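You operate a simulated robot arm through the tools that you are given. There is no shell and no other tool.

The job below is to be done with a simulated robot arm. You get a single attempt, and the scene is never put back.

## Task
Wipe the smudge off the black display with the green block, then put it in the PASS tray.
Fine: wet the block's felt in the blue dish first; put the block back. What is to be rubbed or washed off counts as gone when no trace of it is left.

Only the result counts: the job must be done as asked and must still hold three seconds after the hand-in. Knocking over, shifting, dropping, spilling or breaking anything else fails it.

## Robot
A 6-joint arm with a two-finger gripper, fixed in place. Base frame: the origin is at the foot of the arm, x ahead of it, y to its left, z up; the work surface is at about z = 0. Units: cm, rad, N and s.
With the tool pointing down near the work surface it reaches from about 24 to 62 cm from the base axis. Its first joint turns from -1.152 to 1.152 rad. Payload 1.37 kg.
The TCP is the grasp point between the finger pads, 2.2 cm short of the fingertips. In the tool frame z runs along the fingers and y along their closing line. The gripper opens to 9.2 cm; its body begins 6.5 cm behind the TCP.
Orientation is that of the tool frame in the base frame, as a unit quaternion [x, y, z, w]. With the fingers straight down and closing along the base's y, the tool's x points along the base's -x, its y along +y and its z along -z.

## Interface
- The arm moves only by the tool send_rows. Its argument "motion" is a list of rows, each an object of numbers (a shift or turn left out is 0, a gripper value left out holds the last): "x", "y", "z": the shift along the tool's x, y, z in cm; "wx", "wy", "wz": the turn, a rotation vector about the tool's x, y, z in rad; "hand": the gripper command, from -1 (shut) to 1 (fully open), values between in proportion. In form: [{"x": .., "y": .., "z": .., "wx": .., "wy": .., "wz": .., "hand": ..}, ...]. A call has 1 to 20 rows; each row is the pose to reach, as a shift and turn from the pose commanded when the call began, along the tool's axes at that moment. Rows are played at 5 a second. More than 5 cm and 0.15 rad between two rows, or a gripper value outside its range, and nothing of the call is played. Where a pose cannot be reached the arm comes as near as it can. A force on the tool above 40 N (or 10 N above the force at the start of the call, whichever is more), or a blocked arm, ends the call early, and 0.2 s more pass. Each finger travels about 5.99 cm/s and halts on what it meets, pressing with about 26 N; the grip force reading is that of the motor and also rises with nothing between the fingers. The clock runs only during rows and for 0.2 s after the last one: add rows that repeat a pose to give the fingers time. The reply holds the time, the measured pose of the TCP, the force on the tool along the base axes, the opening and the grip force, in the units named above and with some noise, with the torque about the TCP (base axes, N m) and any sound that the robot's microphone picked up.
- Cameras (640 x 400 px; columns grow to the right, rows downward): "scene" is fixed at [3.38, -42.92, 58.55]; the picture's right is [0.79, -0.61, 0.00], its down [-0.35, -0.45, -0.82] and it looks along [0.50, 0.65, -0.57] (base axes); focal length 351 px, centre (320, 200). "wrist" rides on the gripper at [7.1, 1.9, -10.2] in the tool frame; the picture's right is [-0.26, 0.97, 0.00], its down [-0.75, -0.20, -0.62] and it looks along [-0.60, -0.16, 0.78] (tool axes); focal length 280 px, centre (320, 200).
- snapshot(camera): a new picture of that camera. The clock stands still meanwhile.
- pixel_to_xyz(camera, pixels): for up to 12 pixels [column, row] of the newest picture of that camera ("zoom" is the newest enlarged one), the place [x, y, z] in the base frame of the surface seen there, good to about 0.2 cm. The clock stands still meanwhile.
- close_up(camera, box): a new picture of the part [left, top, right, bottom] of that camera's present view, enlarged. The clock stands still meanwhile.
- finish_job(): hands the job in; it is judged then, once.

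Unless the task says otherwise, let go and move clear before handing in.

The tools are called after "Request:" by a JSON object that holds its "api" and its "payload". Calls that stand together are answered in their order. send_rows: Moves the arm, as the interface text tells. Its arguments: {"type":"object","properties":{"motion":{"type":"array"}},"required":["motion"]} The other tools are called the same way: snapshot (camera) takes a picture; pixel_to_xyz (camera, pixels) gives the place of the surface under pixels of a picture; close_up (camera, box) takes an enlarged picture of a part of a camera's view; finish_job () hands the job in.

At the start:

```text
time_s: 0.0
position: [38.75, 9.47, 27.24]
tcp_rot: [0.0, 1.0, -0.001, 0.0]
ft_force: [-0.1, -0.5, 0.1]
wrist_torque: [-0.02, 0.0, 0.02]
width: 9.2
gripper_force: 0.0
```

scene: 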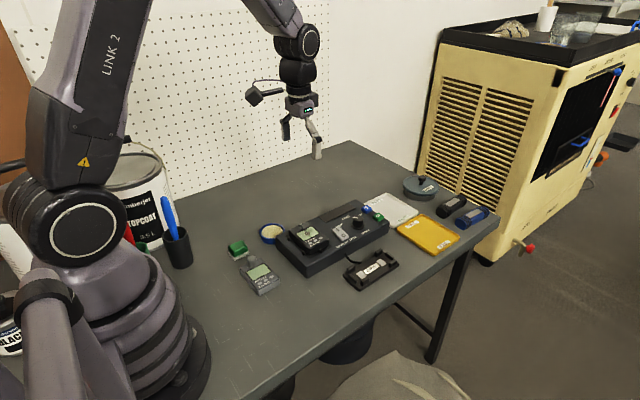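
wrist: 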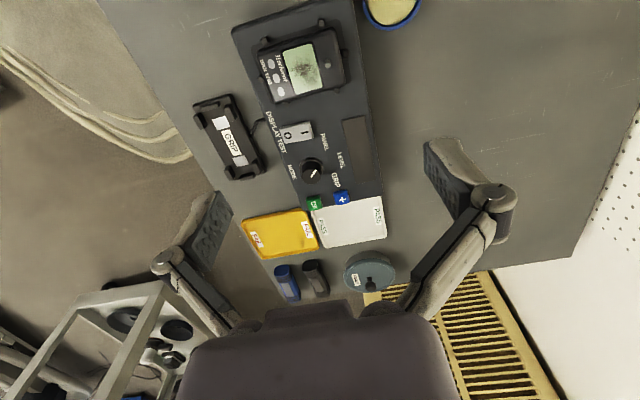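

The scene picture shows the green block near (237,247), the blue dish at (270,233), a black display unit on the tester near (308,236) and a grey one at (260,278). I'll take close-ups to tell them apart.

Request:
{"api": "close_up", "payload": {"camera": "scene", "box": [210, 190, 350, 300]}}

Request:
{"api": "close_up", "payload": {"camera": "scene", "box": [330, 160, 500, 290]}}

Request:
{"api": "close_up", "payload": {"camera": "wrist", "box": [180, 0, 420, 150]}}

Request:
{"api": "close_up", "payload": {"camera": "wrist", "box": [180, 150, 420, 310]}}

```text
3.64 times, centred on (280, 245) of scene
```

zoom: 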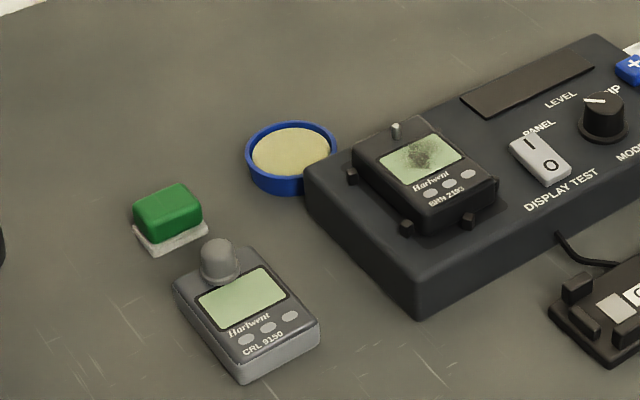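

```text
3.08 times, centred on (415, 225) of scene
```

zoom: 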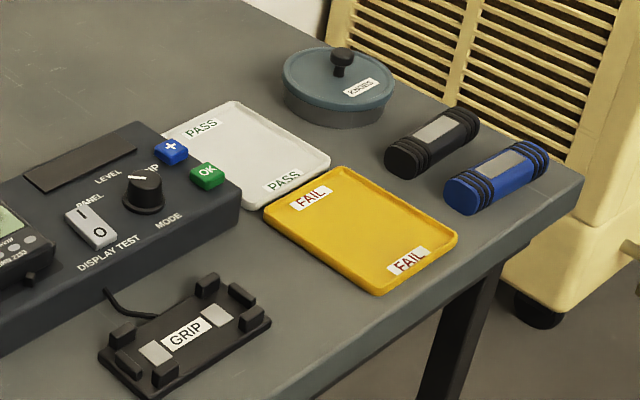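

```text
2.67 times, centred on (300, 75) of wrist
```

zoom: 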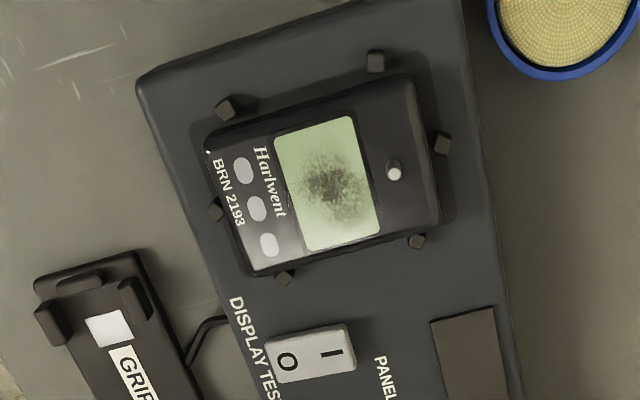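

```text
2.50 times, centred on (300, 230) of wrist
```

zoom: 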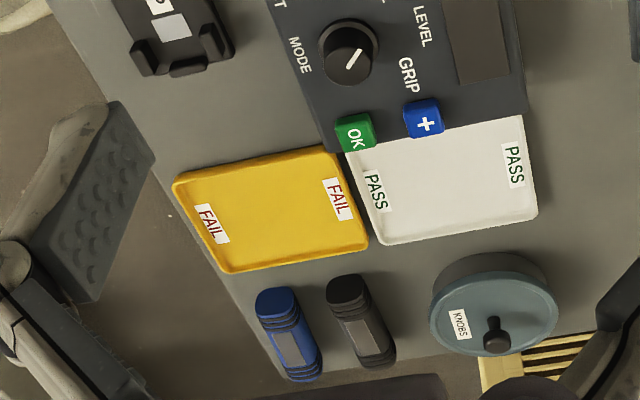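

The zooms show the black instrument (BRN 2193) with a smudged screen, held among pegs on the tester. The green block has white felt beneath it, and the blue dish has a pale wet pad. Next I'll measure the positions.

Request:
{"api": "close_up", "payload": {"camera": "scene", "box": [210, 190, 350, 300]}}

Request:
{"api": "pixel_to_xyz", "payload": {"camera": "zoom", "pixels": [[135, 208], [180, 186], [200, 212], [150, 236], [168, 208], [155, 253], [207, 230], [290, 150], [250, 150], [332, 150], [290, 123], [285, 182]]}}

Request:
{"api": "pixel_to_xyz", "payload": {"camera": "zoom", "pixels": [[380, 157], [441, 135], [465, 160], [405, 184], [420, 155], [356, 155], [421, 118], [497, 182], [425, 218], [396, 126], [350, 176], [470, 220]]}}

Request:
{"api": "pixel_to_xyz", "payload": {"camera": "wrist", "pixels": [[302, 68], [320, 75], [285, 52], [318, 43], [325, 86], [293, 92], [347, 64], [258, 56], [268, 101], [335, 28], [345, 85], [391, 10]]}}

```text
3.64 times, centred on (280, 245) of scene
```

zoom: 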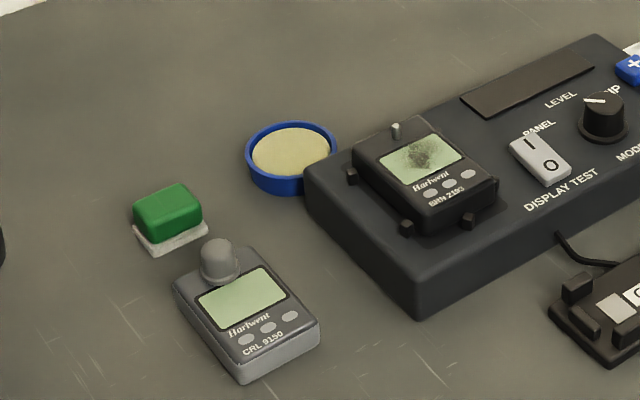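

```text
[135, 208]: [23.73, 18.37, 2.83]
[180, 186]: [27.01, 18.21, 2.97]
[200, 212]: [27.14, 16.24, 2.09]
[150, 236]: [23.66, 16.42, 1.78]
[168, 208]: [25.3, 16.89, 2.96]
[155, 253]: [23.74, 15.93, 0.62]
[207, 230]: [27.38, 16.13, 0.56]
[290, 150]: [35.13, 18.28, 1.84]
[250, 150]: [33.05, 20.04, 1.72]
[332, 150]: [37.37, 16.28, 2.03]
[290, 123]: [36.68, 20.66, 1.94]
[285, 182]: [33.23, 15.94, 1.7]
```

```text
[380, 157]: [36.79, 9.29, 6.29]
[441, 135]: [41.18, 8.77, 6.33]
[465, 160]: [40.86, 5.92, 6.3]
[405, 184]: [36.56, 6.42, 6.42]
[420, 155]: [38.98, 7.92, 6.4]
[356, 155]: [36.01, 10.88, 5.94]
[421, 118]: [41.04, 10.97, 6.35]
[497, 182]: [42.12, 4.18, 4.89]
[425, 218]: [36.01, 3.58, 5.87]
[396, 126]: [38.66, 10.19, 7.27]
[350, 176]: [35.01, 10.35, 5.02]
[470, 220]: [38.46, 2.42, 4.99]
```

```text
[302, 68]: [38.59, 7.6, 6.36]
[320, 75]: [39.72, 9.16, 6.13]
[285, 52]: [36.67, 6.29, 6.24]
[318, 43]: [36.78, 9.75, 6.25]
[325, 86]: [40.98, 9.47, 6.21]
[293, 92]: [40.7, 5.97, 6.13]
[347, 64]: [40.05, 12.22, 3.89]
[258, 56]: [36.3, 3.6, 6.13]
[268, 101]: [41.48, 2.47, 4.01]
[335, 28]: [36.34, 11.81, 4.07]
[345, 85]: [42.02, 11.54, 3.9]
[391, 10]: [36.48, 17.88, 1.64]
```

The block sits at about (25.4, 17.1) with its top at z≈3, the dish at about (35.2, 18.3), and the screen spans x 36.6–41, y 6–9.7 at z≈6.3. I'll move above the block to see it with the wrist camera.

Request:
{"api": "send_rows", "payload": {"motion": [{"x": 2, "y": 1.1, "z": 1.5, "hand": 1}, {"x": 4, "y": 2.2, "z": 3, "hand": 1}, {"x": 6, "y": 3.3, "z": 5, "hand": 1}, {"x": 8, "y": 4.4, "z": 7, "hand": 1}, {"x": 10, "y": 5.5, "z": 9, "hand": 1}, {"x": 12, "y": 6.6, "z": 11, "hand": 1}, {"x": 13.3, "y": 7.6, "z": 12.2, "hand": 1}, {"x": 13.3, "y": 7.6, "z": 12.2, "hand": 1}]}}

Request:
{"api": "snapshot", "payload": {"camera": "wrist"}}

Request:
{"api": "snapshot", "payload": {"camera": "scene"}}

```text
time_s: 1.8
position: [25.48, 17.06, 15.17]
tcp_rot: [0.0, 1.0, 0.0, 0.0]
ft_force: [-0.2, -0.1, -0.1]
wrist_torque: [-0.02, -0.02, -0.01]
width: 9.2
gripper_force: 0.0
```

```text
taken
```

wrist: 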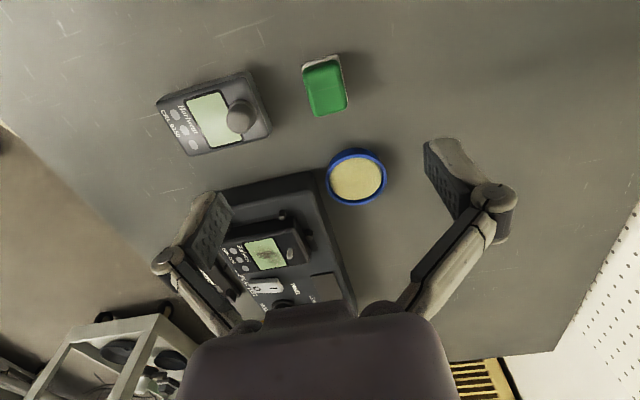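

```text
taken
```

scene: 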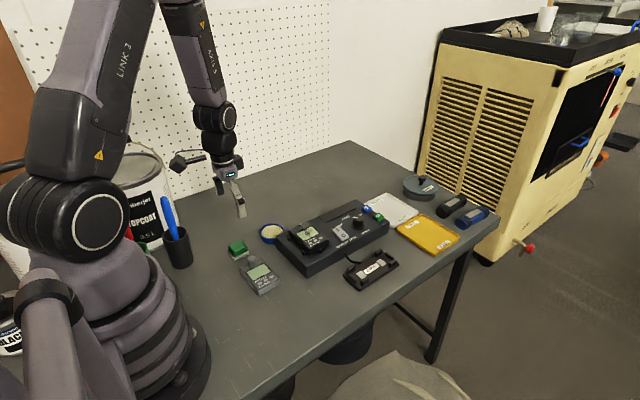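

In the wrist view the green block spans roughly (303–348, 57–117), and the grey instrument's knob at (240,117) is close on its -y side. I'll zoom in and measure how much room the fingers have.

Request:
{"api": "close_up", "payload": {"camera": "wrist", "box": [220, 40, 400, 220]}}

Request:
{"api": "pixel_to_xyz", "payload": {"camera": "wrist", "pixels": [[304, 67], [338, 59], [347, 107], [313, 116], [325, 88], [302, 63], [339, 54], [347, 90], [270, 130], [248, 73], [240, 118], [358, 180]]}}

Request:
{"api": "pixel_to_xyz", "payload": {"camera": "wrist", "pixels": [[328, 180], [386, 180], [356, 151], [357, 206], [332, 180], [382, 178], [356, 160], [357, 199], [213, 105], [193, 155], [164, 104], [254, 100]]}}

```text
2.22 times, centred on (310, 130) of wrist
```

zoom: 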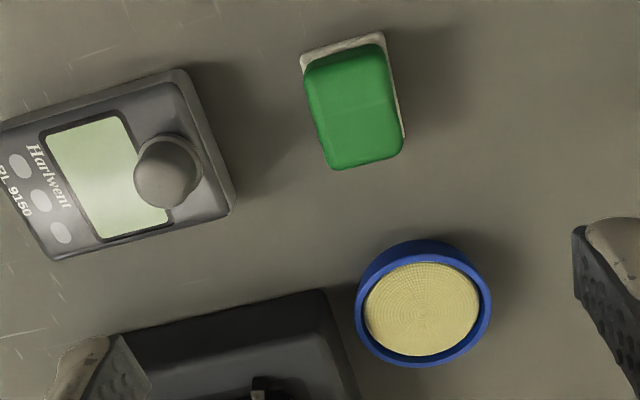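

```text
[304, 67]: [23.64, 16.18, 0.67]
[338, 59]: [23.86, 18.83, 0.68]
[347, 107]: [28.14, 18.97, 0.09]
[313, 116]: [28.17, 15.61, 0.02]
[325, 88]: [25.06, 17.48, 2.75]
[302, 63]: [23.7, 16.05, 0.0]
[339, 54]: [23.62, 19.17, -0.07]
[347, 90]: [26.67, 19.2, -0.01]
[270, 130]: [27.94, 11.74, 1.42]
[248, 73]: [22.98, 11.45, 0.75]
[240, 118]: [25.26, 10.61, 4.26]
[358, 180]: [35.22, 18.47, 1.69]
```

```text
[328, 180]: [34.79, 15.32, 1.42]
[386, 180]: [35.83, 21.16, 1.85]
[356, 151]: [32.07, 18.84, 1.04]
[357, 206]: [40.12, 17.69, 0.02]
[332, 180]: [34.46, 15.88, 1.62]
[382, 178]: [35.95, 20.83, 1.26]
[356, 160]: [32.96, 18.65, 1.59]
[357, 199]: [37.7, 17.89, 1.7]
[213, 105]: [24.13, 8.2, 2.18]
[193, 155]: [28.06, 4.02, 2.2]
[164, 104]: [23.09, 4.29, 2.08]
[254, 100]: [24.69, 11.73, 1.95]
```

The block's felt covers about x 23.5–27.3, y 16.0–19.1, lying square to the axes, and the dish pad centre is at about (35.1, 18.35). I'll turn the gripper by -90° so the fingers close along base x. That keeps them off the display's shaft and lines them up between the pegs later.

Request:
{"api": "send_rows", "payload": {"motion": [{"wz": -0.14, "hand": 0.4}, {"wz": -0.28}, {"wz": -0.42}, {"wz": -0.56}, {"wz": -0.7}, {"wz": -0.84}, {"wz": -0.98}, {"wz": -1.12}, {"wz": -1.26}, {"wz": -1.4}, {"wz": -1.5}, {"wz": -1.5708}, {"wz": -1.5708}]}}

Request:
{"api": "snapshot", "payload": {"camera": "wrist"}}

Request:
{"api": "snapshot", "payload": {"camera": "scene"}}

```text
time_s: 4.6
position: [25.47, 16.95, 15.18]
tcp_rot: [0.708, -0.706, 0.0, 0.001]
ft_force: [0.1, 0.6, -0.1]
wrist_torque: [0.0, -0.01, -0.01]
width: 6.43
gripper_force: 0.1
```

```text
taken
```

wrist: 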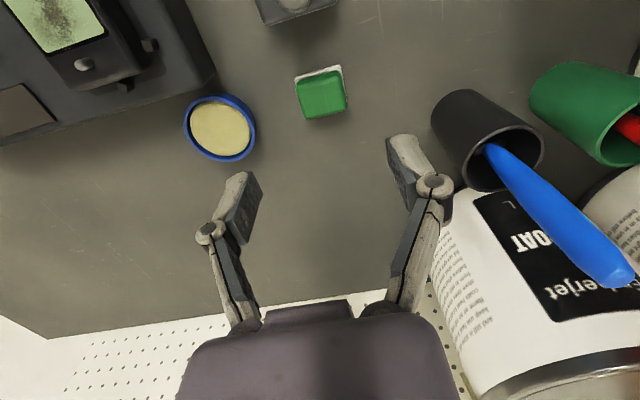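

```text
taken
```

scene: 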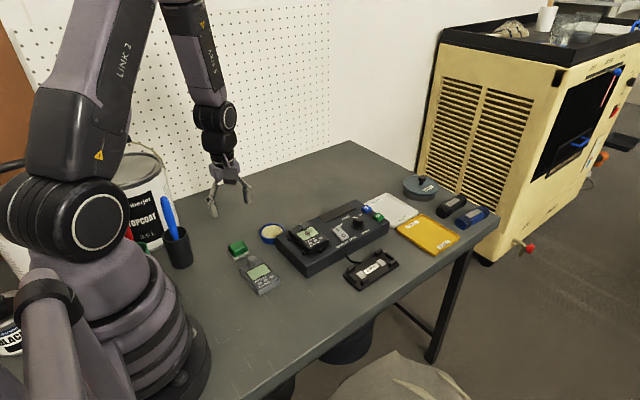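

The gripper now closes along x. I'll measure the block again from this side, along with the pen cup at (470,120), to check finger clearance.

Request:
{"api": "close_up", "payload": {"camera": "wrist", "box": [260, 40, 380, 140]}}

Request:
{"api": "pixel_to_xyz", "payload": {"camera": "wrist", "pixels": [[296, 79], [341, 67], [347, 104], [304, 117], [322, 92], [435, 120], [460, 92], [470, 180], [540, 140], [220, 128], [186, 120], [255, 135]]}}

```text
4.00 times, centred on (320, 90) of wrist
```

zoom: 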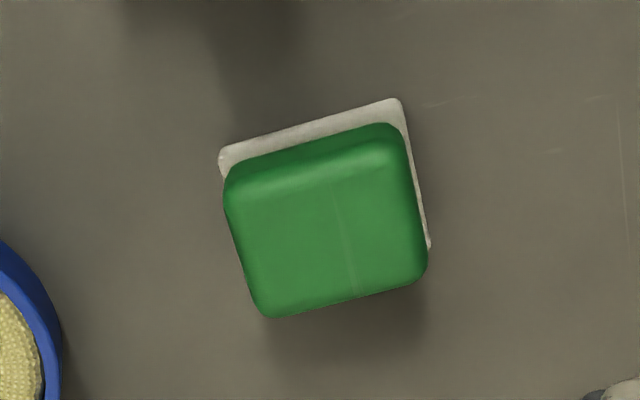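

```text
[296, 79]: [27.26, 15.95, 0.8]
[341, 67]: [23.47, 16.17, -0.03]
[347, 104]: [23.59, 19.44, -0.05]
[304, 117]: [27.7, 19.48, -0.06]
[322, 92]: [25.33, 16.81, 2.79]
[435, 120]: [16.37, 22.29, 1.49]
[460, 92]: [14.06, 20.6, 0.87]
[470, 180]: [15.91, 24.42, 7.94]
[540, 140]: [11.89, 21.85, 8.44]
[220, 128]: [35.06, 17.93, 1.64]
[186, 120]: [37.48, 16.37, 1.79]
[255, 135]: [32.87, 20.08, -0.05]
```

The two views agree that the block's centre is at about (25.42, 17.4), square to the axes, and the pen cup stays clear at x<16.4. I'll descend in a straight line to about 3 cm above grasp height and check.

Request:
{"api": "send_rows", "payload": {"motion": [{"x": -0.2, "z": 2, "hand": 0.3}, {"x": -0.4, "z": 4}, {"x": -0.4, "z": 6}, {"x": -0.4, "z": 7.5}, {"x": -0.4, "z": 8.5}, {"x": -0.4, "z": 8.5}]}}

Request:
{"api": "snapshot", "payload": {"camera": "wrist"}}

Request:
{"api": "close_up", "payload": {"camera": "scene", "box": [170, 180, 310, 300]}}

```text
time_s: 6.0
position: [25.37, 17.44, 6.64]
tcp_rot: [0.707, -0.707, -0.001, 0.0]
ft_force: [-0.5, -0.1, -0.1]
wrist_torque: [0.01, 0.0, -0.05]
width: 5.98
gripper_force: 0.1
```

```text
taken
```

wrist: 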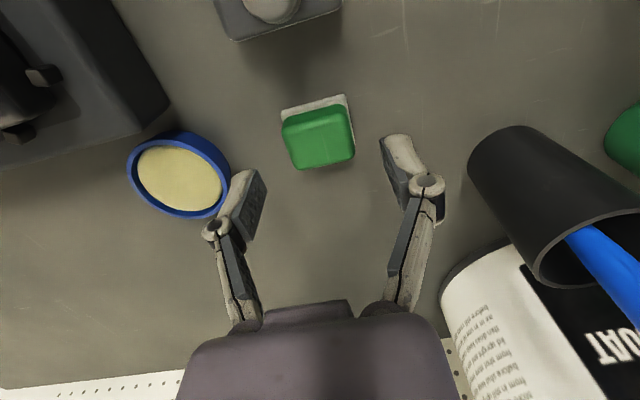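

```text
3.33 times, centred on (240, 240) of scene
```

zoom: 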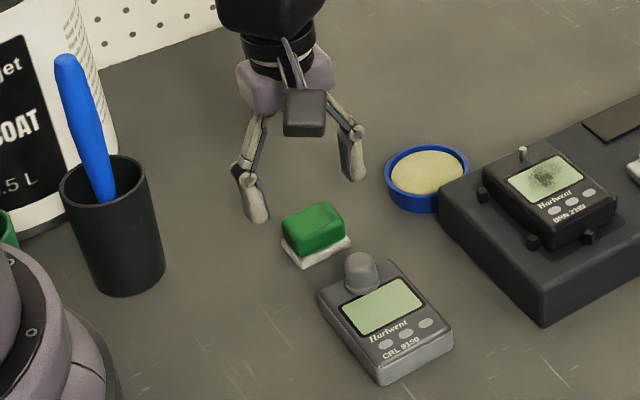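

The fingers straddle the block evenly in x, and y=17.44 matches the block's centre. I'll go down to z≈3.4, with the fingertips above the felt, and close.

Request:
{"api": "send_rows", "payload": {"motion": [{"z": 1.2, "hand": 0.3}, {"z": 2.2}, {"z": 3.0}, {"z": 3.25}, {"z": 3.25}, {"z": 3.25, "hand": -0.1}, {"z": 3.25, "hand": -0.3}, {"z": 3.25, "hand": -0.6}, {"z": 3.25, "hand": -0.6}, {"z": 3.25, "hand": -0.6}]}}

Request:
{"api": "close_up", "payload": {"camera": "scene", "box": [190, 200, 290, 290]}}

Request:
{"api": "snapshot", "payload": {"camera": "wrist"}}

```text
time_s: 8.2
position: [25.45, 17.38, 3.34]
tcp_rot: [0.707, -0.707, 0.0, 0.0]
ft_force: [0.2, 0.3, 0.7]
wrist_torque: [-0.02, -0.07, 0.01]
width: 3.69
gripper_force: 26.3
```

```text
4.44 times, centred on (240, 245) of scene
```

zoom: 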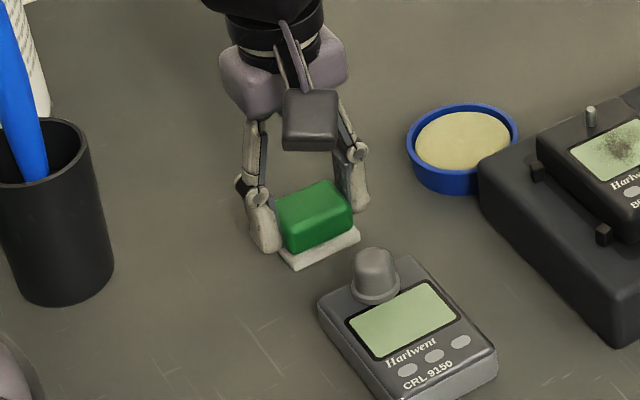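

```text
taken
```

wrist: 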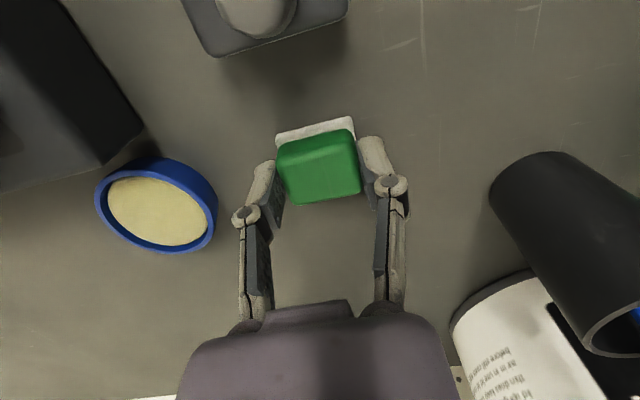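

The block is gripped (width 3.69, 26 N) with TCP at z=3.34 and the felt on the table. I'll lift it and carry it over the dish.

Request:
{"api": "send_rows", "payload": {"motion": [{"z": -1, "hand": -0.6}, {"z": -2.5}, {"z": -4}, {"z": -5}, {"z": -5, "y": -2, "x": -0.2}, {"z": -5, "y": -4.5, "x": -0.5}, {"z": -5, "y": -7, "x": -0.8}, {"z": -5, "y": -9, "x": -0.97}, {"z": -5, "y": -9.65, "x": -0.97}, {"z": -5, "y": -9.65, "x": -0.97}]}}

Request:
{"api": "snapshot", "payload": {"camera": "wrist"}}

Request:
{"api": "close_up", "payload": {"camera": "scene", "box": [210, 170, 350, 290]}}

```text
time_s: 10.4
position: [35.18, 18.3, 8.34]
tcp_rot: [0.707, -0.707, 0.0, 0.0]
ft_force: [-0.4, -0.1, -0.1]
wrist_torque: [-0.05, -0.03, -0.03]
width: 3.68
gripper_force: 26.8
```

```text
taken
```

wrist: 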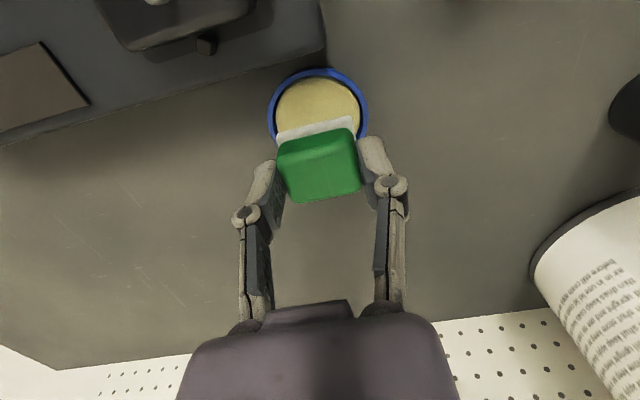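

```text
3.33 times, centred on (280, 230) of scene
```

zoom: 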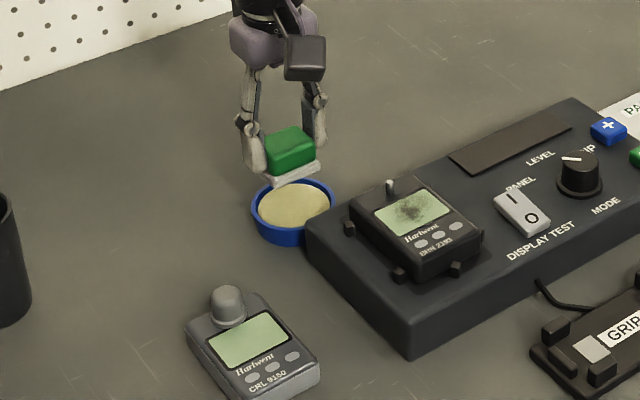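

The block is above the dish. I'll zoom in on the dish to confirm its centre before lowering.

Request:
{"api": "close_up", "payload": {"camera": "wrist", "box": [250, 50, 390, 210]}}

Request:
{"api": "pixel_to_xyz", "payload": {"camera": "wrist", "pixels": [[318, 84], [318, 78], [318, 73], [280, 105], [275, 105], [271, 105], [356, 100], [360, 102], [364, 104], [300, 100], [340, 100], [320, 110]]}}

```text
2.50 times, centred on (320, 130) of wrist
```

zoom: 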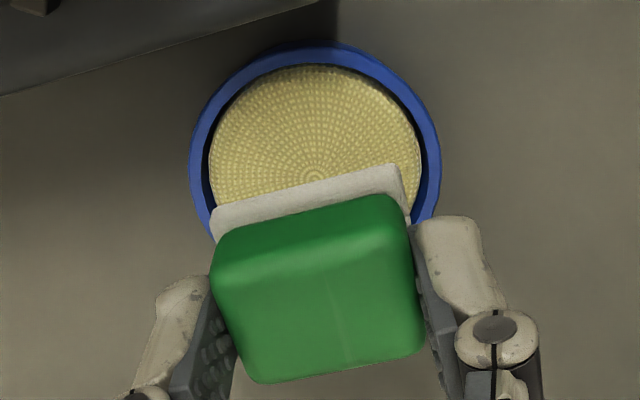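

```text
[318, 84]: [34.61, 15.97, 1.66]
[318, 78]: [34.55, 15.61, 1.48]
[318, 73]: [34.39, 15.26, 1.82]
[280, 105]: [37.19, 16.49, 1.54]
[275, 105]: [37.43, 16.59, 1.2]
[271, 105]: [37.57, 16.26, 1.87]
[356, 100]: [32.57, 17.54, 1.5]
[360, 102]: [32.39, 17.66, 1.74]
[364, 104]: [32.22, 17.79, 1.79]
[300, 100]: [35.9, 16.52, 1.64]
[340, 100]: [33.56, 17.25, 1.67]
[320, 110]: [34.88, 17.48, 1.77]
```

The weave's ring centre shows at (317,121) in the wrist picture. I'll measure that pixel and its neighbours, and the same point in the scene view.

Request:
{"api": "pixel_to_xyz", "payload": {"camera": "wrist", "pixels": [[317, 121], [316, 119], [315, 118], [318, 118], [312, 90], [284, 112], [355, 108]]}}

Request:
{"api": "close_up", "payload": {"camera": "scene", "box": [240, 200, 310, 250]}}

```text
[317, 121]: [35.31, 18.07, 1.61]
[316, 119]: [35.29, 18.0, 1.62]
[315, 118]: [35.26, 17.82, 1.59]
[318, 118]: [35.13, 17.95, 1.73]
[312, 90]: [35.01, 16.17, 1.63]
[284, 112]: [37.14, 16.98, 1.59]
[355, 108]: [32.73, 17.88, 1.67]
```

```text
8.00 times, centred on (275, 225) of scene
```

zoom: 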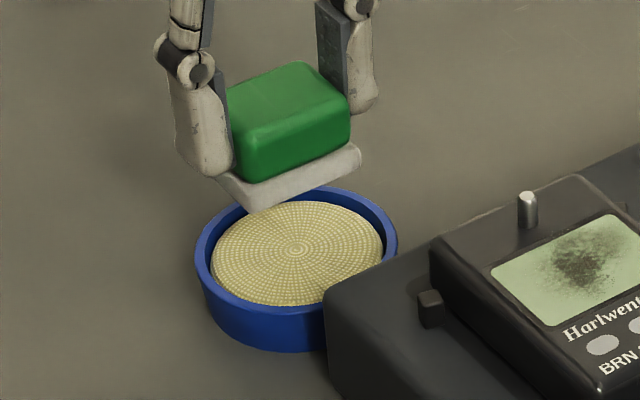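

Request:
{"api": "pixel_to_xyz", "payload": {"camera": "zoom", "pixels": [[297, 249], [222, 255], [375, 245], [300, 205], [300, 300], [205, 250], [392, 235], [265, 208], [355, 148], [222, 183]]}}

```text
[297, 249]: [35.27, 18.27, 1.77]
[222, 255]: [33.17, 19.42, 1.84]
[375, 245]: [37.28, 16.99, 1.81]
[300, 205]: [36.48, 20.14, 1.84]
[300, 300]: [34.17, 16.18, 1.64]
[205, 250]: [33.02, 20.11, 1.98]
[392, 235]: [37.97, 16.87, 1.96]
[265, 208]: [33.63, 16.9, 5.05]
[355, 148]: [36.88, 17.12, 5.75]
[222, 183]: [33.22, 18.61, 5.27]
```

The pad centre averages (35.28, 18.15) with a surface at z≈1.65, so the felt should touch at a TCP z of about 5.0. I'll shift slightly and lower to just at contact.

Request:
{"api": "send_rows", "payload": {"motion": [{"x": 0.15, "y": -0.08, "z": 1.0, "hand": -0.6}, {"x": 0.15, "y": -0.08, "z": 2.0}, {"x": 0.15, "y": -0.08, "z": 2.7}, {"x": 0.15, "y": -0.08, "z": 3.1}, {"x": 0.15, "y": -0.08, "z": 3.25}, {"x": 0.15, "y": -0.08, "z": 3.35}, {"x": 0.15, "y": -0.08, "z": 3.35}]}}

Request:
{"api": "close_up", "payload": {"camera": "scene", "box": [240, 200, 310, 250]}}

Request:
{"api": "close_up", "payload": {"camera": "wrist", "box": [250, 50, 390, 210]}}

```text
time_s: 12.0
position: [35.13, 18.26, 5.12]
tcp_rot: [-0.707, 0.707, 0.0, 0.001]
ft_force: [-5.8, 0.9, 22.0]
wrist_torque: [0.05, 0.15, 0.0]
width: 3.67
gripper_force: 26.2
```

```text
8.00 times, centred on (275, 225) of scene
```

zoom: 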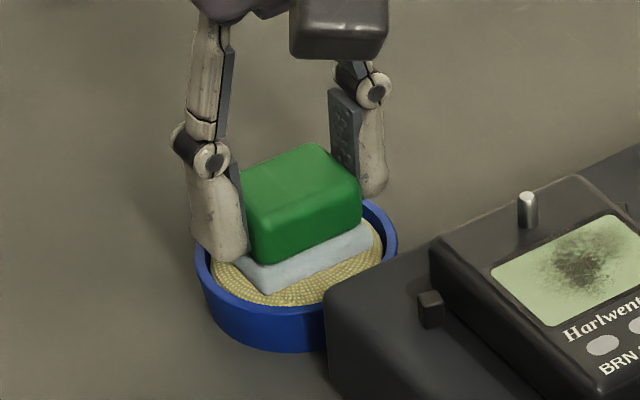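

```text
2.50 times, centred on (320, 130) of wrist
```

zoom: 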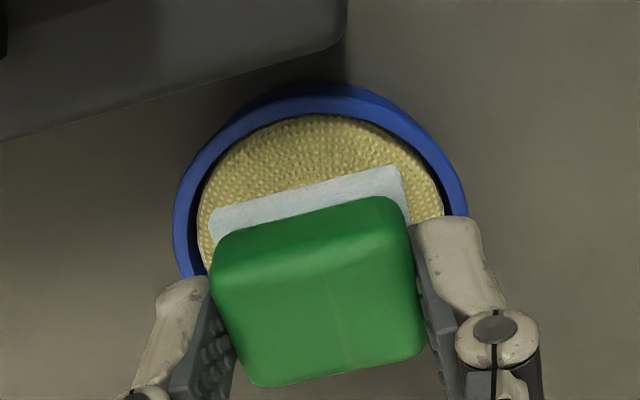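

The felt has turned bluish, so it is wet, with 22 N on the pad. I'll lift straight up and check the dish and felt.

Request:
{"api": "send_rows", "payload": {"motion": [{"z": -0.15, "hand": -0.6}, {"z": -0.4}, {"z": -1.0}, {"z": -2.0}, {"z": -3.5}, {"z": -5.0}, {"z": -6.0}, {"z": -6.0}]}}

Request:
{"api": "close_up", "payload": {"camera": "scene", "box": [210, 170, 350, 290]}}

Request:
{"api": "snapshot", "payload": {"camera": "wrist"}}

```text
time_s: 13.8
position: [35.23, 18.26, 11.06]
tcp_rot: [0.707, -0.707, 0.0, 0.001]
ft_force: [-0.5, 0.6, 0.8]
wrist_torque: [0.0, 0.02, 0.01]
width: 3.68
gripper_force: 26.2
```

```text
3.33 times, centred on (280, 230) of scene
```

zoom: 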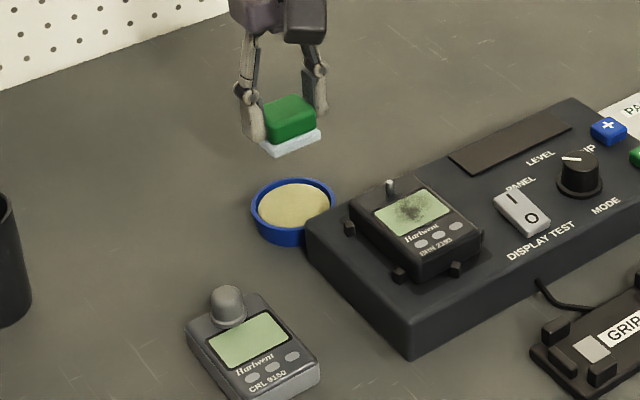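

```text
taken
```

wrist: 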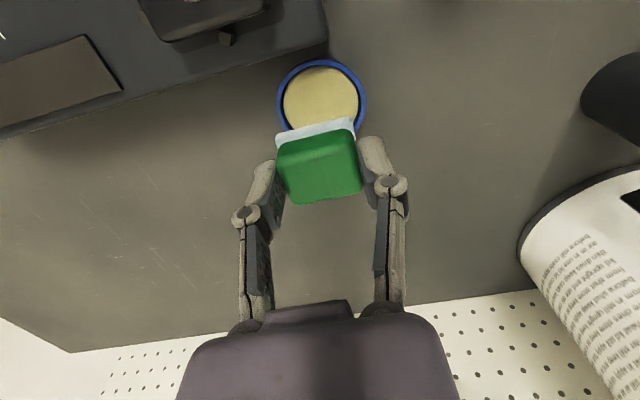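

The felt is wet and the dish hasn't moved (zoom (290,205), same as before). I'll move part way toward the instrument at a safe height to look at the screen without the block in the way.

Request:
{"api": "send_rows", "payload": {"motion": [{"x": 0.5, "y": -0.5, "z": -1, "hand": -0.6}, {"x": 2, "y": -1.5, "z": -2}, {"x": 3.5, "y": -2.5, "z": -2}, {"x": 5, "y": -3.5, "z": -2}, {"x": 5, "y": -3.5, "z": -2}]}}

Request:
{"api": "snapshot", "payload": {"camera": "wrist"}}

Request:
{"api": "close_up", "payload": {"camera": "wrist", "box": [200, 0, 360, 120]}}

Request:
{"api": "close_up", "payload": {"camera": "scene", "box": [270, 200, 350, 260]}}

```text
time_s: 15.0
position: [38.83, 13.17, 12.99]
tcp_rot: [-0.707, 0.707, 0.0, -0.001]
ft_force: [-0.5, 0.3, -1.3]
wrist_torque: [-0.03, -0.02, -0.02]
width: 3.65
gripper_force: 26.0
```

```text
taken
```

wrist: 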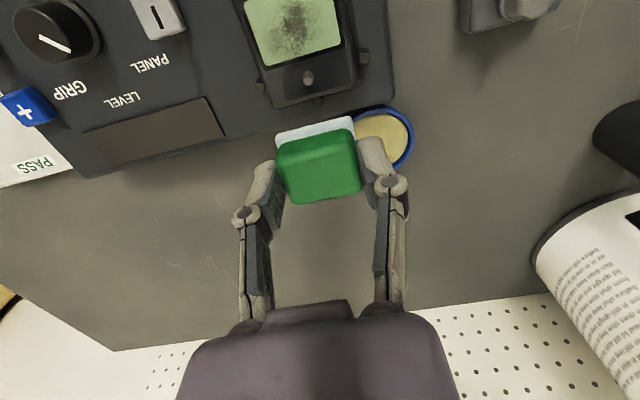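

```text
3.33 times, centred on (280, 60) of wrist
```

zoom: 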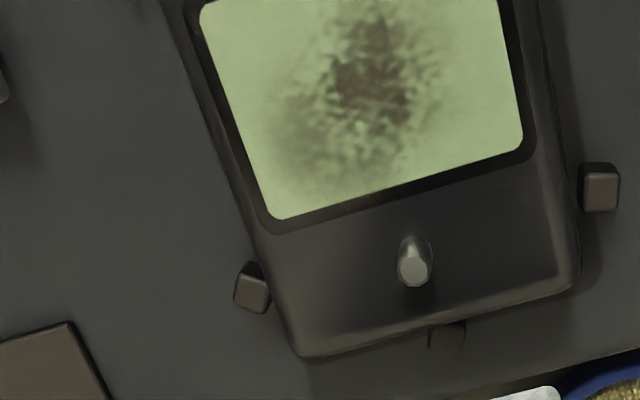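

```text
6.67 times, centred on (310, 230) of scene
```

zoom: 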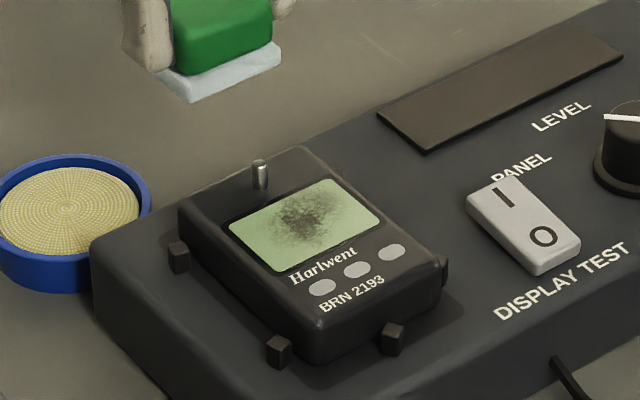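

I can see the smudge's extent and the shaft now. I'll measure the screen corners, the shaft and the device outline in both zooms.

Request:
{"api": "pixel_to_xyz", "payload": {"camera": "zoom", "pixels": [[232, 229], [333, 182], [380, 222], [277, 268], [305, 222], [260, 163], [260, 187], [181, 208], [305, 152], [437, 285], [318, 340], [183, 245]]}}

Request:
{"api": "pixel_to_xyz", "payload": {"camera": "wrist", "pixels": [[265, 64], [340, 44], [308, 79], [309, 72], [273, 104], [351, 85], [260, 85], [364, 57], [318, 100], [290, 30], [300, 55], [320, 48]]}}

```text
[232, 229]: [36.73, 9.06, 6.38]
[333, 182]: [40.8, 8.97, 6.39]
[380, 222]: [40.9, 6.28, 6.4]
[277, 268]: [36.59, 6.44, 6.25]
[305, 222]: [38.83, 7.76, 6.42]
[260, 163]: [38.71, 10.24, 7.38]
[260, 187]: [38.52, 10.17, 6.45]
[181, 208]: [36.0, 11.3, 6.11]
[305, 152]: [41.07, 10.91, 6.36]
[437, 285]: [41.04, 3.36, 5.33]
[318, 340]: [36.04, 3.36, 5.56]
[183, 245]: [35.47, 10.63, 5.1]
```

```text
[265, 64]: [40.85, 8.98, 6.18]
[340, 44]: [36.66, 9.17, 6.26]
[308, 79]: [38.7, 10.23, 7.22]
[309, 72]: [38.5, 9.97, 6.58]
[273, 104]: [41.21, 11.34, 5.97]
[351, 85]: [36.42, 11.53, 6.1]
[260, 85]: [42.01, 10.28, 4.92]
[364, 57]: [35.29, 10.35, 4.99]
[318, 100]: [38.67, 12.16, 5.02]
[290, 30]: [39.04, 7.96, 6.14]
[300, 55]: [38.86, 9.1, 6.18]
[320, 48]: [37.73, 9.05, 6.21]
```

The screen covers x 36.65–40.9, y 6.3–9.1, with its top at z≈6.35, and the shaft is at (38.65, 10.2). The felt, about 4.0×3.1, spans the screen's full y at y≈7.7 and still clears the shaft. I'll move over it and lower to just above contact.

Request:
{"api": "send_rows", "payload": {"motion": [{"x": 1.5, "hand": -0.6}, {"x": 3.5}, {"x": 5.0}, {"x": 5.45}, {"x": 5.45, "z": 1.5}, {"x": 5.45, "z": 2.6}, {"x": 5.45, "z": 3.0}, {"x": 5.45, "z": 3.0}]}}

Request:
{"api": "close_up", "payload": {"camera": "scene", "box": [270, 190, 350, 260]}}

Request:
{"api": "close_up", "payload": {"camera": "wrist", "box": [220, 60, 420, 220]}}

```text
time_s: 16.8
position: [38.78, 7.83, 9.99]
tcp_rot: [-0.707, 0.707, 0.0, 0.0]
ft_force: [0.1, 0.1, -0.1]
wrist_torque: [-0.03, 0.02, -0.02]
width: 3.68
gripper_force: 26.3
```

```text
5.71 times, centred on (310, 225) of scene
```

zoom: 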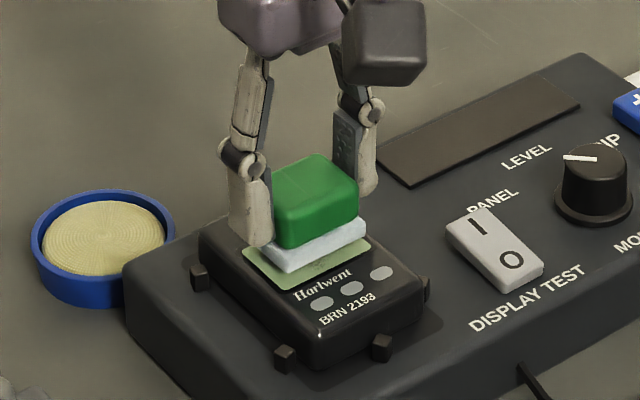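

```text
2.50 times, centred on (320, 140) of wrist
```

zoom: 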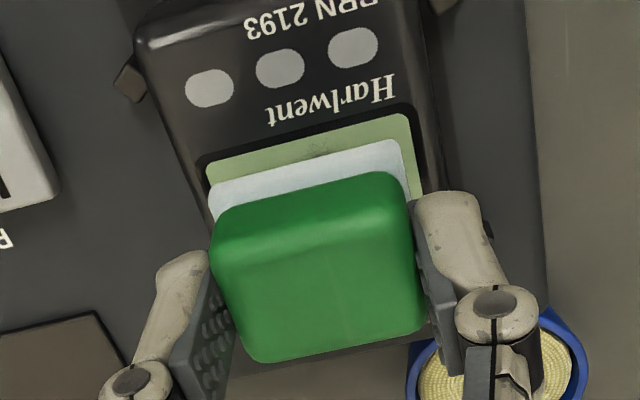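

The felt hovers about 0.3 cm above the screen, and a strip of screen still shows toward -y. I'll measure the felt edge against the screen edge to plan the strokes.

Request:
{"api": "pixel_to_xyz", "payload": {"camera": "zoom", "pixels": [[212, 188], [310, 160], [397, 143], [210, 165], [310, 136], [405, 116], [212, 200], [310, 172], [400, 152], [415, 190], [230, 140], [400, 105]]}}

Request:
{"api": "close_up", "payload": {"camera": "scene", "box": [285, 210, 330, 245]}}

```text
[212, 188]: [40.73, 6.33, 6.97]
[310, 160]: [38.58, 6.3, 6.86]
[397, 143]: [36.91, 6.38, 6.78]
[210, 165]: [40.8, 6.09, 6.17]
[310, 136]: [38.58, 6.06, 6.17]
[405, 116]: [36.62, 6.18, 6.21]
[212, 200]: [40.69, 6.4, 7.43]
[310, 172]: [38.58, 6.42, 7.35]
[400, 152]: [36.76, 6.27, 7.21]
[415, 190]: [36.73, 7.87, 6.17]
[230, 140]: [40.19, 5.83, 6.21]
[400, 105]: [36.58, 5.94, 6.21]
```

```text
11.43 times, centred on (308, 228) of scene
```

zoom: 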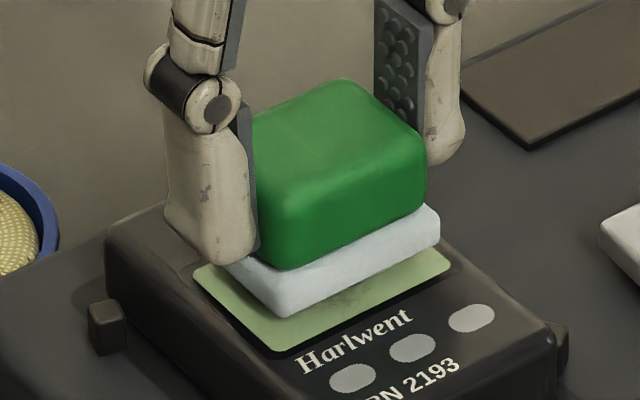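

The felt's front edge is at y≈6.33 with TCP y=7.83, and the screen's front edge is at y≈6.1. I'll lower gently to find contact on the screen.

Request:
{"api": "send_rows", "payload": {"motion": [{"z": 0.15, "hand": -0.6}, {"z": 0.25}, {"z": 0.32}, {"z": 0.36}, {"z": 0.36}]}}

```text
time_s: 18.0
position: [38.73, 7.86, 9.67]
tcp_rot: [-0.707, 0.707, 0.0, 0.0]
ft_force: [-1.0, -0.5, -0.8]
wrist_torque: [0.0, 0.0, 0.0]
width: 3.68
gripper_force: 26.0
```

There's no contact yet at z=9.67. I'll step further down in small increments.

Request:
{"api": "send_rows", "payload": {"motion": [{"z": 0.04, "hand": -0.6}, {"z": 0.08}, {"z": 0.12}, {"z": 0.12}]}}

```text
time_s: 19.0
position: [38.7, 7.84, 9.63]
tcp_rot: [-0.707, 0.707, 0.0, 0.0]
ft_force: [-1.6, 1.2, 5.9]
wrist_torque: [0.02, 0.03, -0.02]
width: 3.67
gripper_force: 25.3
```

The felt is touching lightly (5.9 N at z=9.63). I'll press slightly more and rub back and forth along x in three lanes (y≈7.85, 7.5, 8.05), staying clear of the shaft.

Request:
{"api": "send_rows", "payload": {"motion": [{"z": 0.04, "hand": -0.6}, {"z": 0.04, "y": 0.55}, {"z": 0.04, "y": 1.1}, {"z": 0.04, "y": 0.55}, {"z": 0.04, "y": 0}, {"z": 0.04, "y": -0.55}, {"z": 0.04, "y": -1.1}, {"z": 0.04, "y": -1.1, "x": 0.35}, {"z": 0.04, "y": -0.55, "x": 0.35}, {"z": 0.04, "y": 0, "x": 0.35}, {"z": 0.04, "y": 0.55, "x": 0.35}, {"z": 0.04, "y": 1.1, "x": 0.35}, {"z": 0.04, "y": 1.1, "x": -0.2}, {"z": 0.04, "y": 0.55, "x": -0.2}, {"z": 0.04, "y": 0, "x": -0.2}, {"z": 0.04, "y": -0.55, "x": -0.2}, {"z": 0.04, "y": -1.1, "x": -0.2}, {"z": 0.04, "y": -0.55, "x": 0}, {"z": 0.04, "y": 0, "x": 0}, {"z": 0.04, "y": 0, "x": 0}]}}

Request:
{"api": "close_up", "payload": {"camera": "scene", "box": [270, 190, 350, 260]}}

Request:
{"api": "close_up", "payload": {"camera": "wrist", "box": [220, 60, 420, 220]}}

```text
time_s: 23.2
position: [38.85, 7.84, 9.56]
tcp_rot: [0.707, -0.707, 0.0, 0.0]
ft_force: [0.5, -0.1, -0.1]
wrist_torque: [0.02, -0.01, 0.03]
width: 3.64
gripper_force: 25.9
```

```text
5.71 times, centred on (310, 225) of scene
```

zoom: 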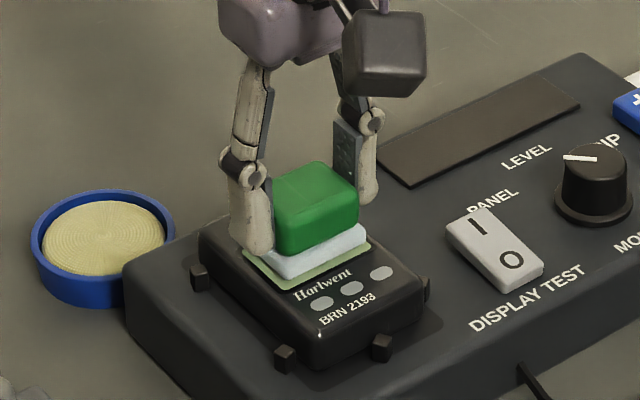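

```text
2.50 times, centred on (320, 140) of wrist
```

zoom: 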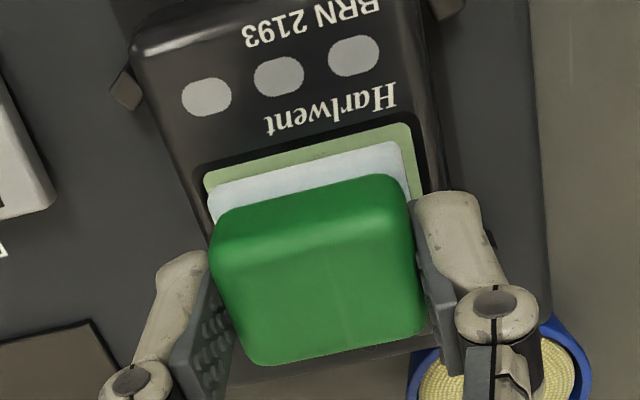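

The force has dropped to about 0, so the block may have crept up slightly in the grip. I'll lift and inspect the screen and how the block is seated.

Request:
{"api": "send_rows", "payload": {"motion": [{"z": -0.5, "hand": -0.6}, {"z": -2}, {"z": -3.5}, {"z": -3.5, "x": -2}, {"z": -3.5, "x": -4}, {"z": -3.5, "x": -5.3}, {"z": -3.5, "x": -5.3}]}}

Request:
{"api": "close_up", "payload": {"camera": "scene", "box": [270, 190, 350, 260]}}

Request:
{"api": "close_up", "payload": {"camera": "wrist", "box": [220, 0, 380, 120]}}

Request:
{"api": "close_up", "payload": {"camera": "wrist", "box": [220, 60, 420, 220]}}

```text
time_s: 24.8
position: [38.76, 13.07, 13.04]
tcp_rot: [-0.707, 0.708, -0.001, 0.0]
ft_force: [-0.6, 0.9, -0.1]
wrist_torque: [0.01, 0.03, -0.01]
width: 3.68
gripper_force: 25.8
```

```text
5.71 times, centred on (310, 225) of scene
```

zoom: 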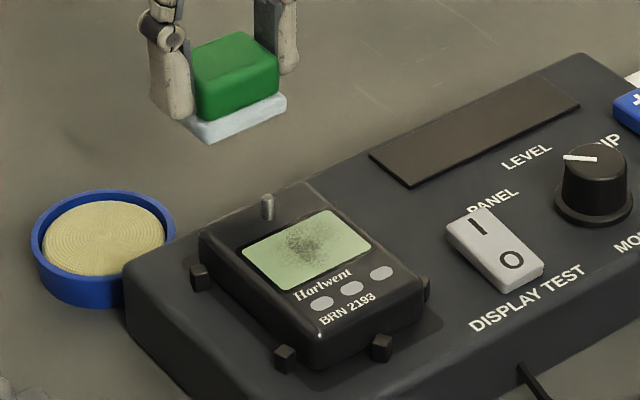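

```text
3.33 times, centred on (300, 60) of wrist
```

zoom: 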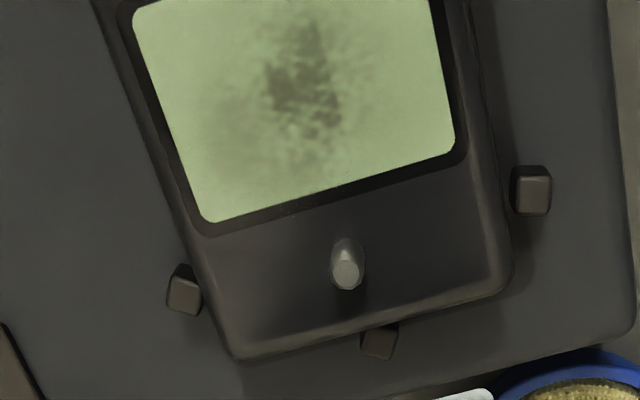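

```text
2.50 times, centred on (320, 140) of wrist
```

zoom: 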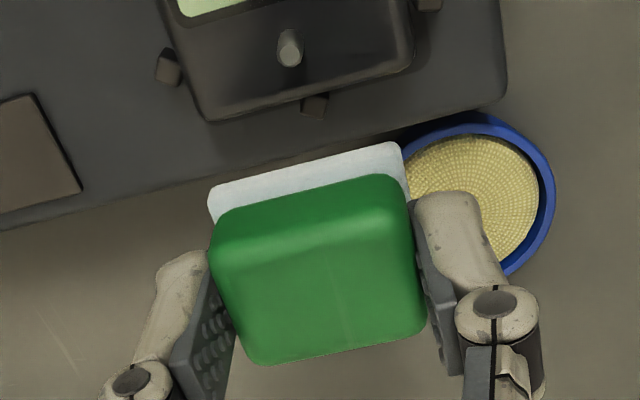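

The smudge is fainter but not gone (zoom (310,245)), and nothing else has shifted. I'll go back and press harder for a second pass.

Request:
{"api": "send_rows", "payload": {"motion": [{"x": 2, "hand": -0.6}, {"x": 4}, {"x": 5.3}, {"x": 5.3, "z": 1.5}, {"x": 5.3, "z": 2.8}, {"x": 5.3, "z": 3.4}, {"x": 5.3, "z": 3.5}, {"x": 5.3, "z": 3.55}, {"x": 5.3, "z": 3.55}]}}

```text
time_s: 26.8
position: [38.72, 7.92, 9.53]
tcp_rot: [-0.707, 0.707, 0.0, 0.0]
ft_force: [1.1, 1.1, 3.6]
wrist_torque: [0.01, 0.0, 0.01]
width: 3.67
gripper_force: 26.0
```

Contact force is 3.6 N at z=9.53. I'll press another 0.06 cm and read the force.

Request:
{"api": "send_rows", "payload": {"motion": [{"z": 0.03, "hand": -0.6}, {"z": 0.06}, {"z": 0.06}]}}

```text
time_s: 27.6
position: [38.63, 7.85, 9.42]
tcp_rot: [-0.707, 0.707, -0.001, 0.0]
ft_force: [-0.2, 2.4, 14.6]
wrist_torque: [0.05, 0.01, 0.02]
width: 3.65
gripper_force: 26.5
```

The press is now 14.6 N, a firm but safe level. I'll repeat the lanes at this depth.

Request:
{"api": "send_rows", "payload": {"motion": [{"y": 0.5, "hand": -0.6}, {"y": 1.0}, {"y": 0.5}, {"y": 0}, {"y": -0.5}, {"y": -1.1}, {"y": -1.1, "x": 0.35}, {"y": -0.5, "x": 0.35}, {"y": 0, "x": 0.35}, {"y": 0.5, "x": 0.35}, {"y": 1.0, "x": 0.35}, {"y": 1.0, "x": -0.15}, {"y": 0.5, "x": -0.15}, {"y": 0, "x": -0.15}, {"y": -0.5, "x": -0.15}, {"y": -1.1, "x": -0.15}, {"y": -1.1, "x": 0.15}, {"y": -0.5, "x": 0.15}, {"y": 0, "x": 0.15}, {"y": 0, "x": 0.15}]}}

```text
time_s: 31.8
position: [38.75, 7.68, 9.38]
tcp_rot: [0.707, -0.707, 0.0, -0.001]
ft_force: [-0.5, 0.4, 0.7]
wrist_torque: [-0.03, -0.02, -0.03]
width: 3.68
gripper_force: 26.0
```

The force has faded again at z=9.38, so the block is probably creeping up between the fingers under load. I'll lift and inspect the screen and the grip.

Request:
{"api": "send_rows", "payload": {"motion": [{"z": -0.5, "hand": -0.6}, {"z": -2}, {"z": -3.6}, {"z": -3.6, "x": -2}, {"z": -3.6, "x": -4}, {"z": -3.6, "x": -5.4}, {"z": -3.6, "x": -5.4}]}}

Request:
{"api": "close_up", "payload": {"camera": "scene", "box": [270, 190, 350, 260]}}

Request:
{"api": "close_up", "payload": {"camera": "wrist", "box": [220, 0, 380, 120]}}

Request:
{"api": "close_up", "payload": {"camera": "wrist", "box": [220, 60, 420, 220]}}

```text
time_s: 33.4
position: [38.78, 13.04, 12.99]
tcp_rot: [-0.707, 0.707, 0.0, 0.001]
ft_force: [-0.9, 0.4, -0.7]
wrist_torque: [-0.02, 0.0, 0.02]
width: 3.68
gripper_force: 25.9
```

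```text
5.71 times, centred on (310, 225) of scene
```

zoom: 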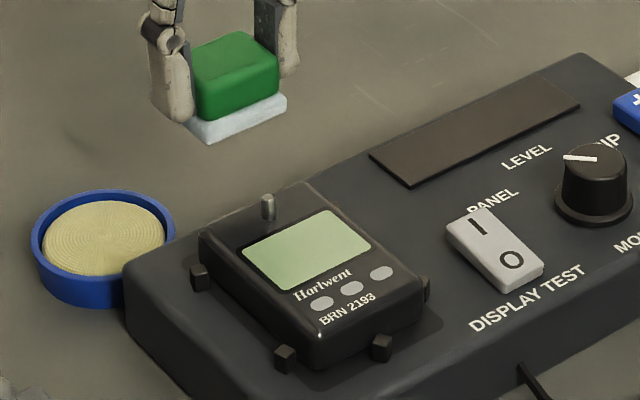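

```text
3.33 times, centred on (300, 60) of wrist
```

zoom: 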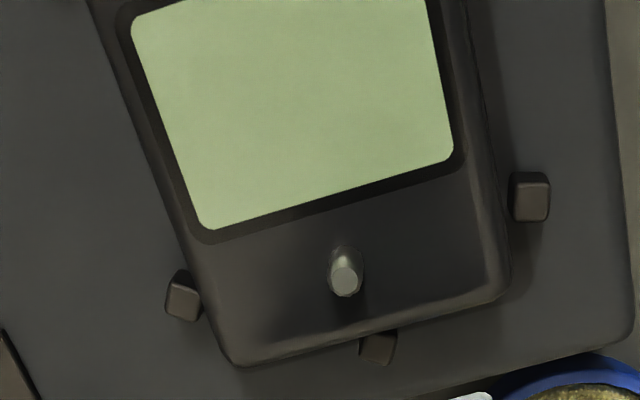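

```text
2.50 times, centred on (320, 140) of wrist
```

zoom: 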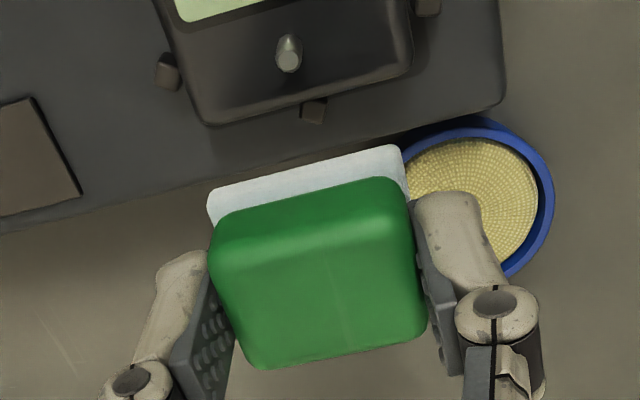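

The screen looks clean in both zooms. I'll check it at higher magnification for any faint trace.

Request:
{"api": "close_up", "payload": {"camera": "scene", "box": [296, 222, 326, 244]}}

Request:
{"api": "close_up", "payload": {"camera": "wrist", "box": [245, 0, 345, 70]}}

```text
16.00 times, centred on (311, 233) of scene
```

zoom: 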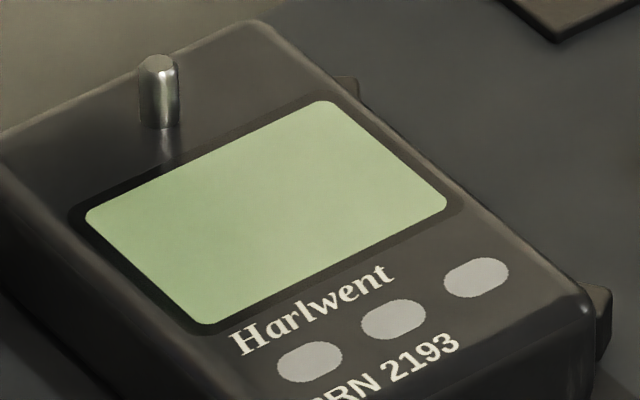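

```text
5.71 times, centred on (295, 35) of wrist
```

zoom: 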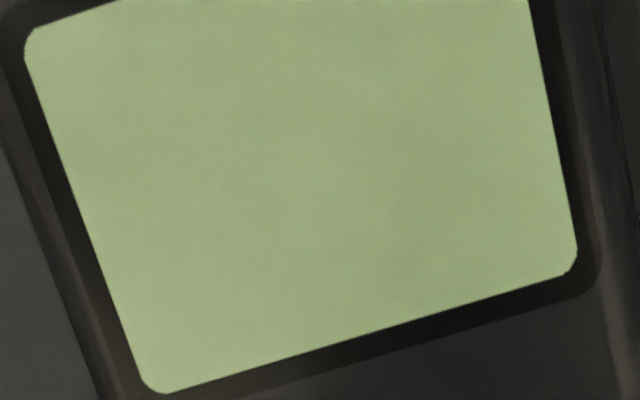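

The screen is clean at high zoom, with no visible trace. Since no trace at all may remain, I'll do one more light pass for certainty, lowering to contact first.

Request:
{"api": "send_rows", "payload": {"motion": [{"x": 2, "hand": -0.6}, {"x": 4}, {"x": 5.25}, {"x": 5.25, "z": 1.5}, {"x": 5.25, "z": 2.8}, {"x": 5.25, "z": 3.4}, {"x": 5.25, "z": 3.55}, {"x": 5.25, "z": 3.63}, {"x": 5.25, "z": 3.63}]}}

```text
time_s: 35.4
position: [38.68, 7.73, 9.42]
tcp_rot: [-0.707, 0.707, 0.001, -0.001]
ft_force: [-0.2, 0.6, 0.6]
wrist_torque: [0.0, 0.0, -0.01]
width: 3.67
gripper_force: 26.1
```

Request:
{"api": "send_rows", "payload": {"motion": [{"z": 0.04, "hand": -0.6}, {"z": 0.08}, {"z": 0.1}, {"z": 0.1}]}}

```text
time_s: 36.4
position: [38.81, 7.85, 9.47]
tcp_rot: [-0.707, 0.707, 0.001, 0.0]
ft_force: [-1.2, -1.7, 11.0]
wrist_torque: [-0.08, 0.08, 0.02]
width: 3.66
gripper_force: 25.7
```

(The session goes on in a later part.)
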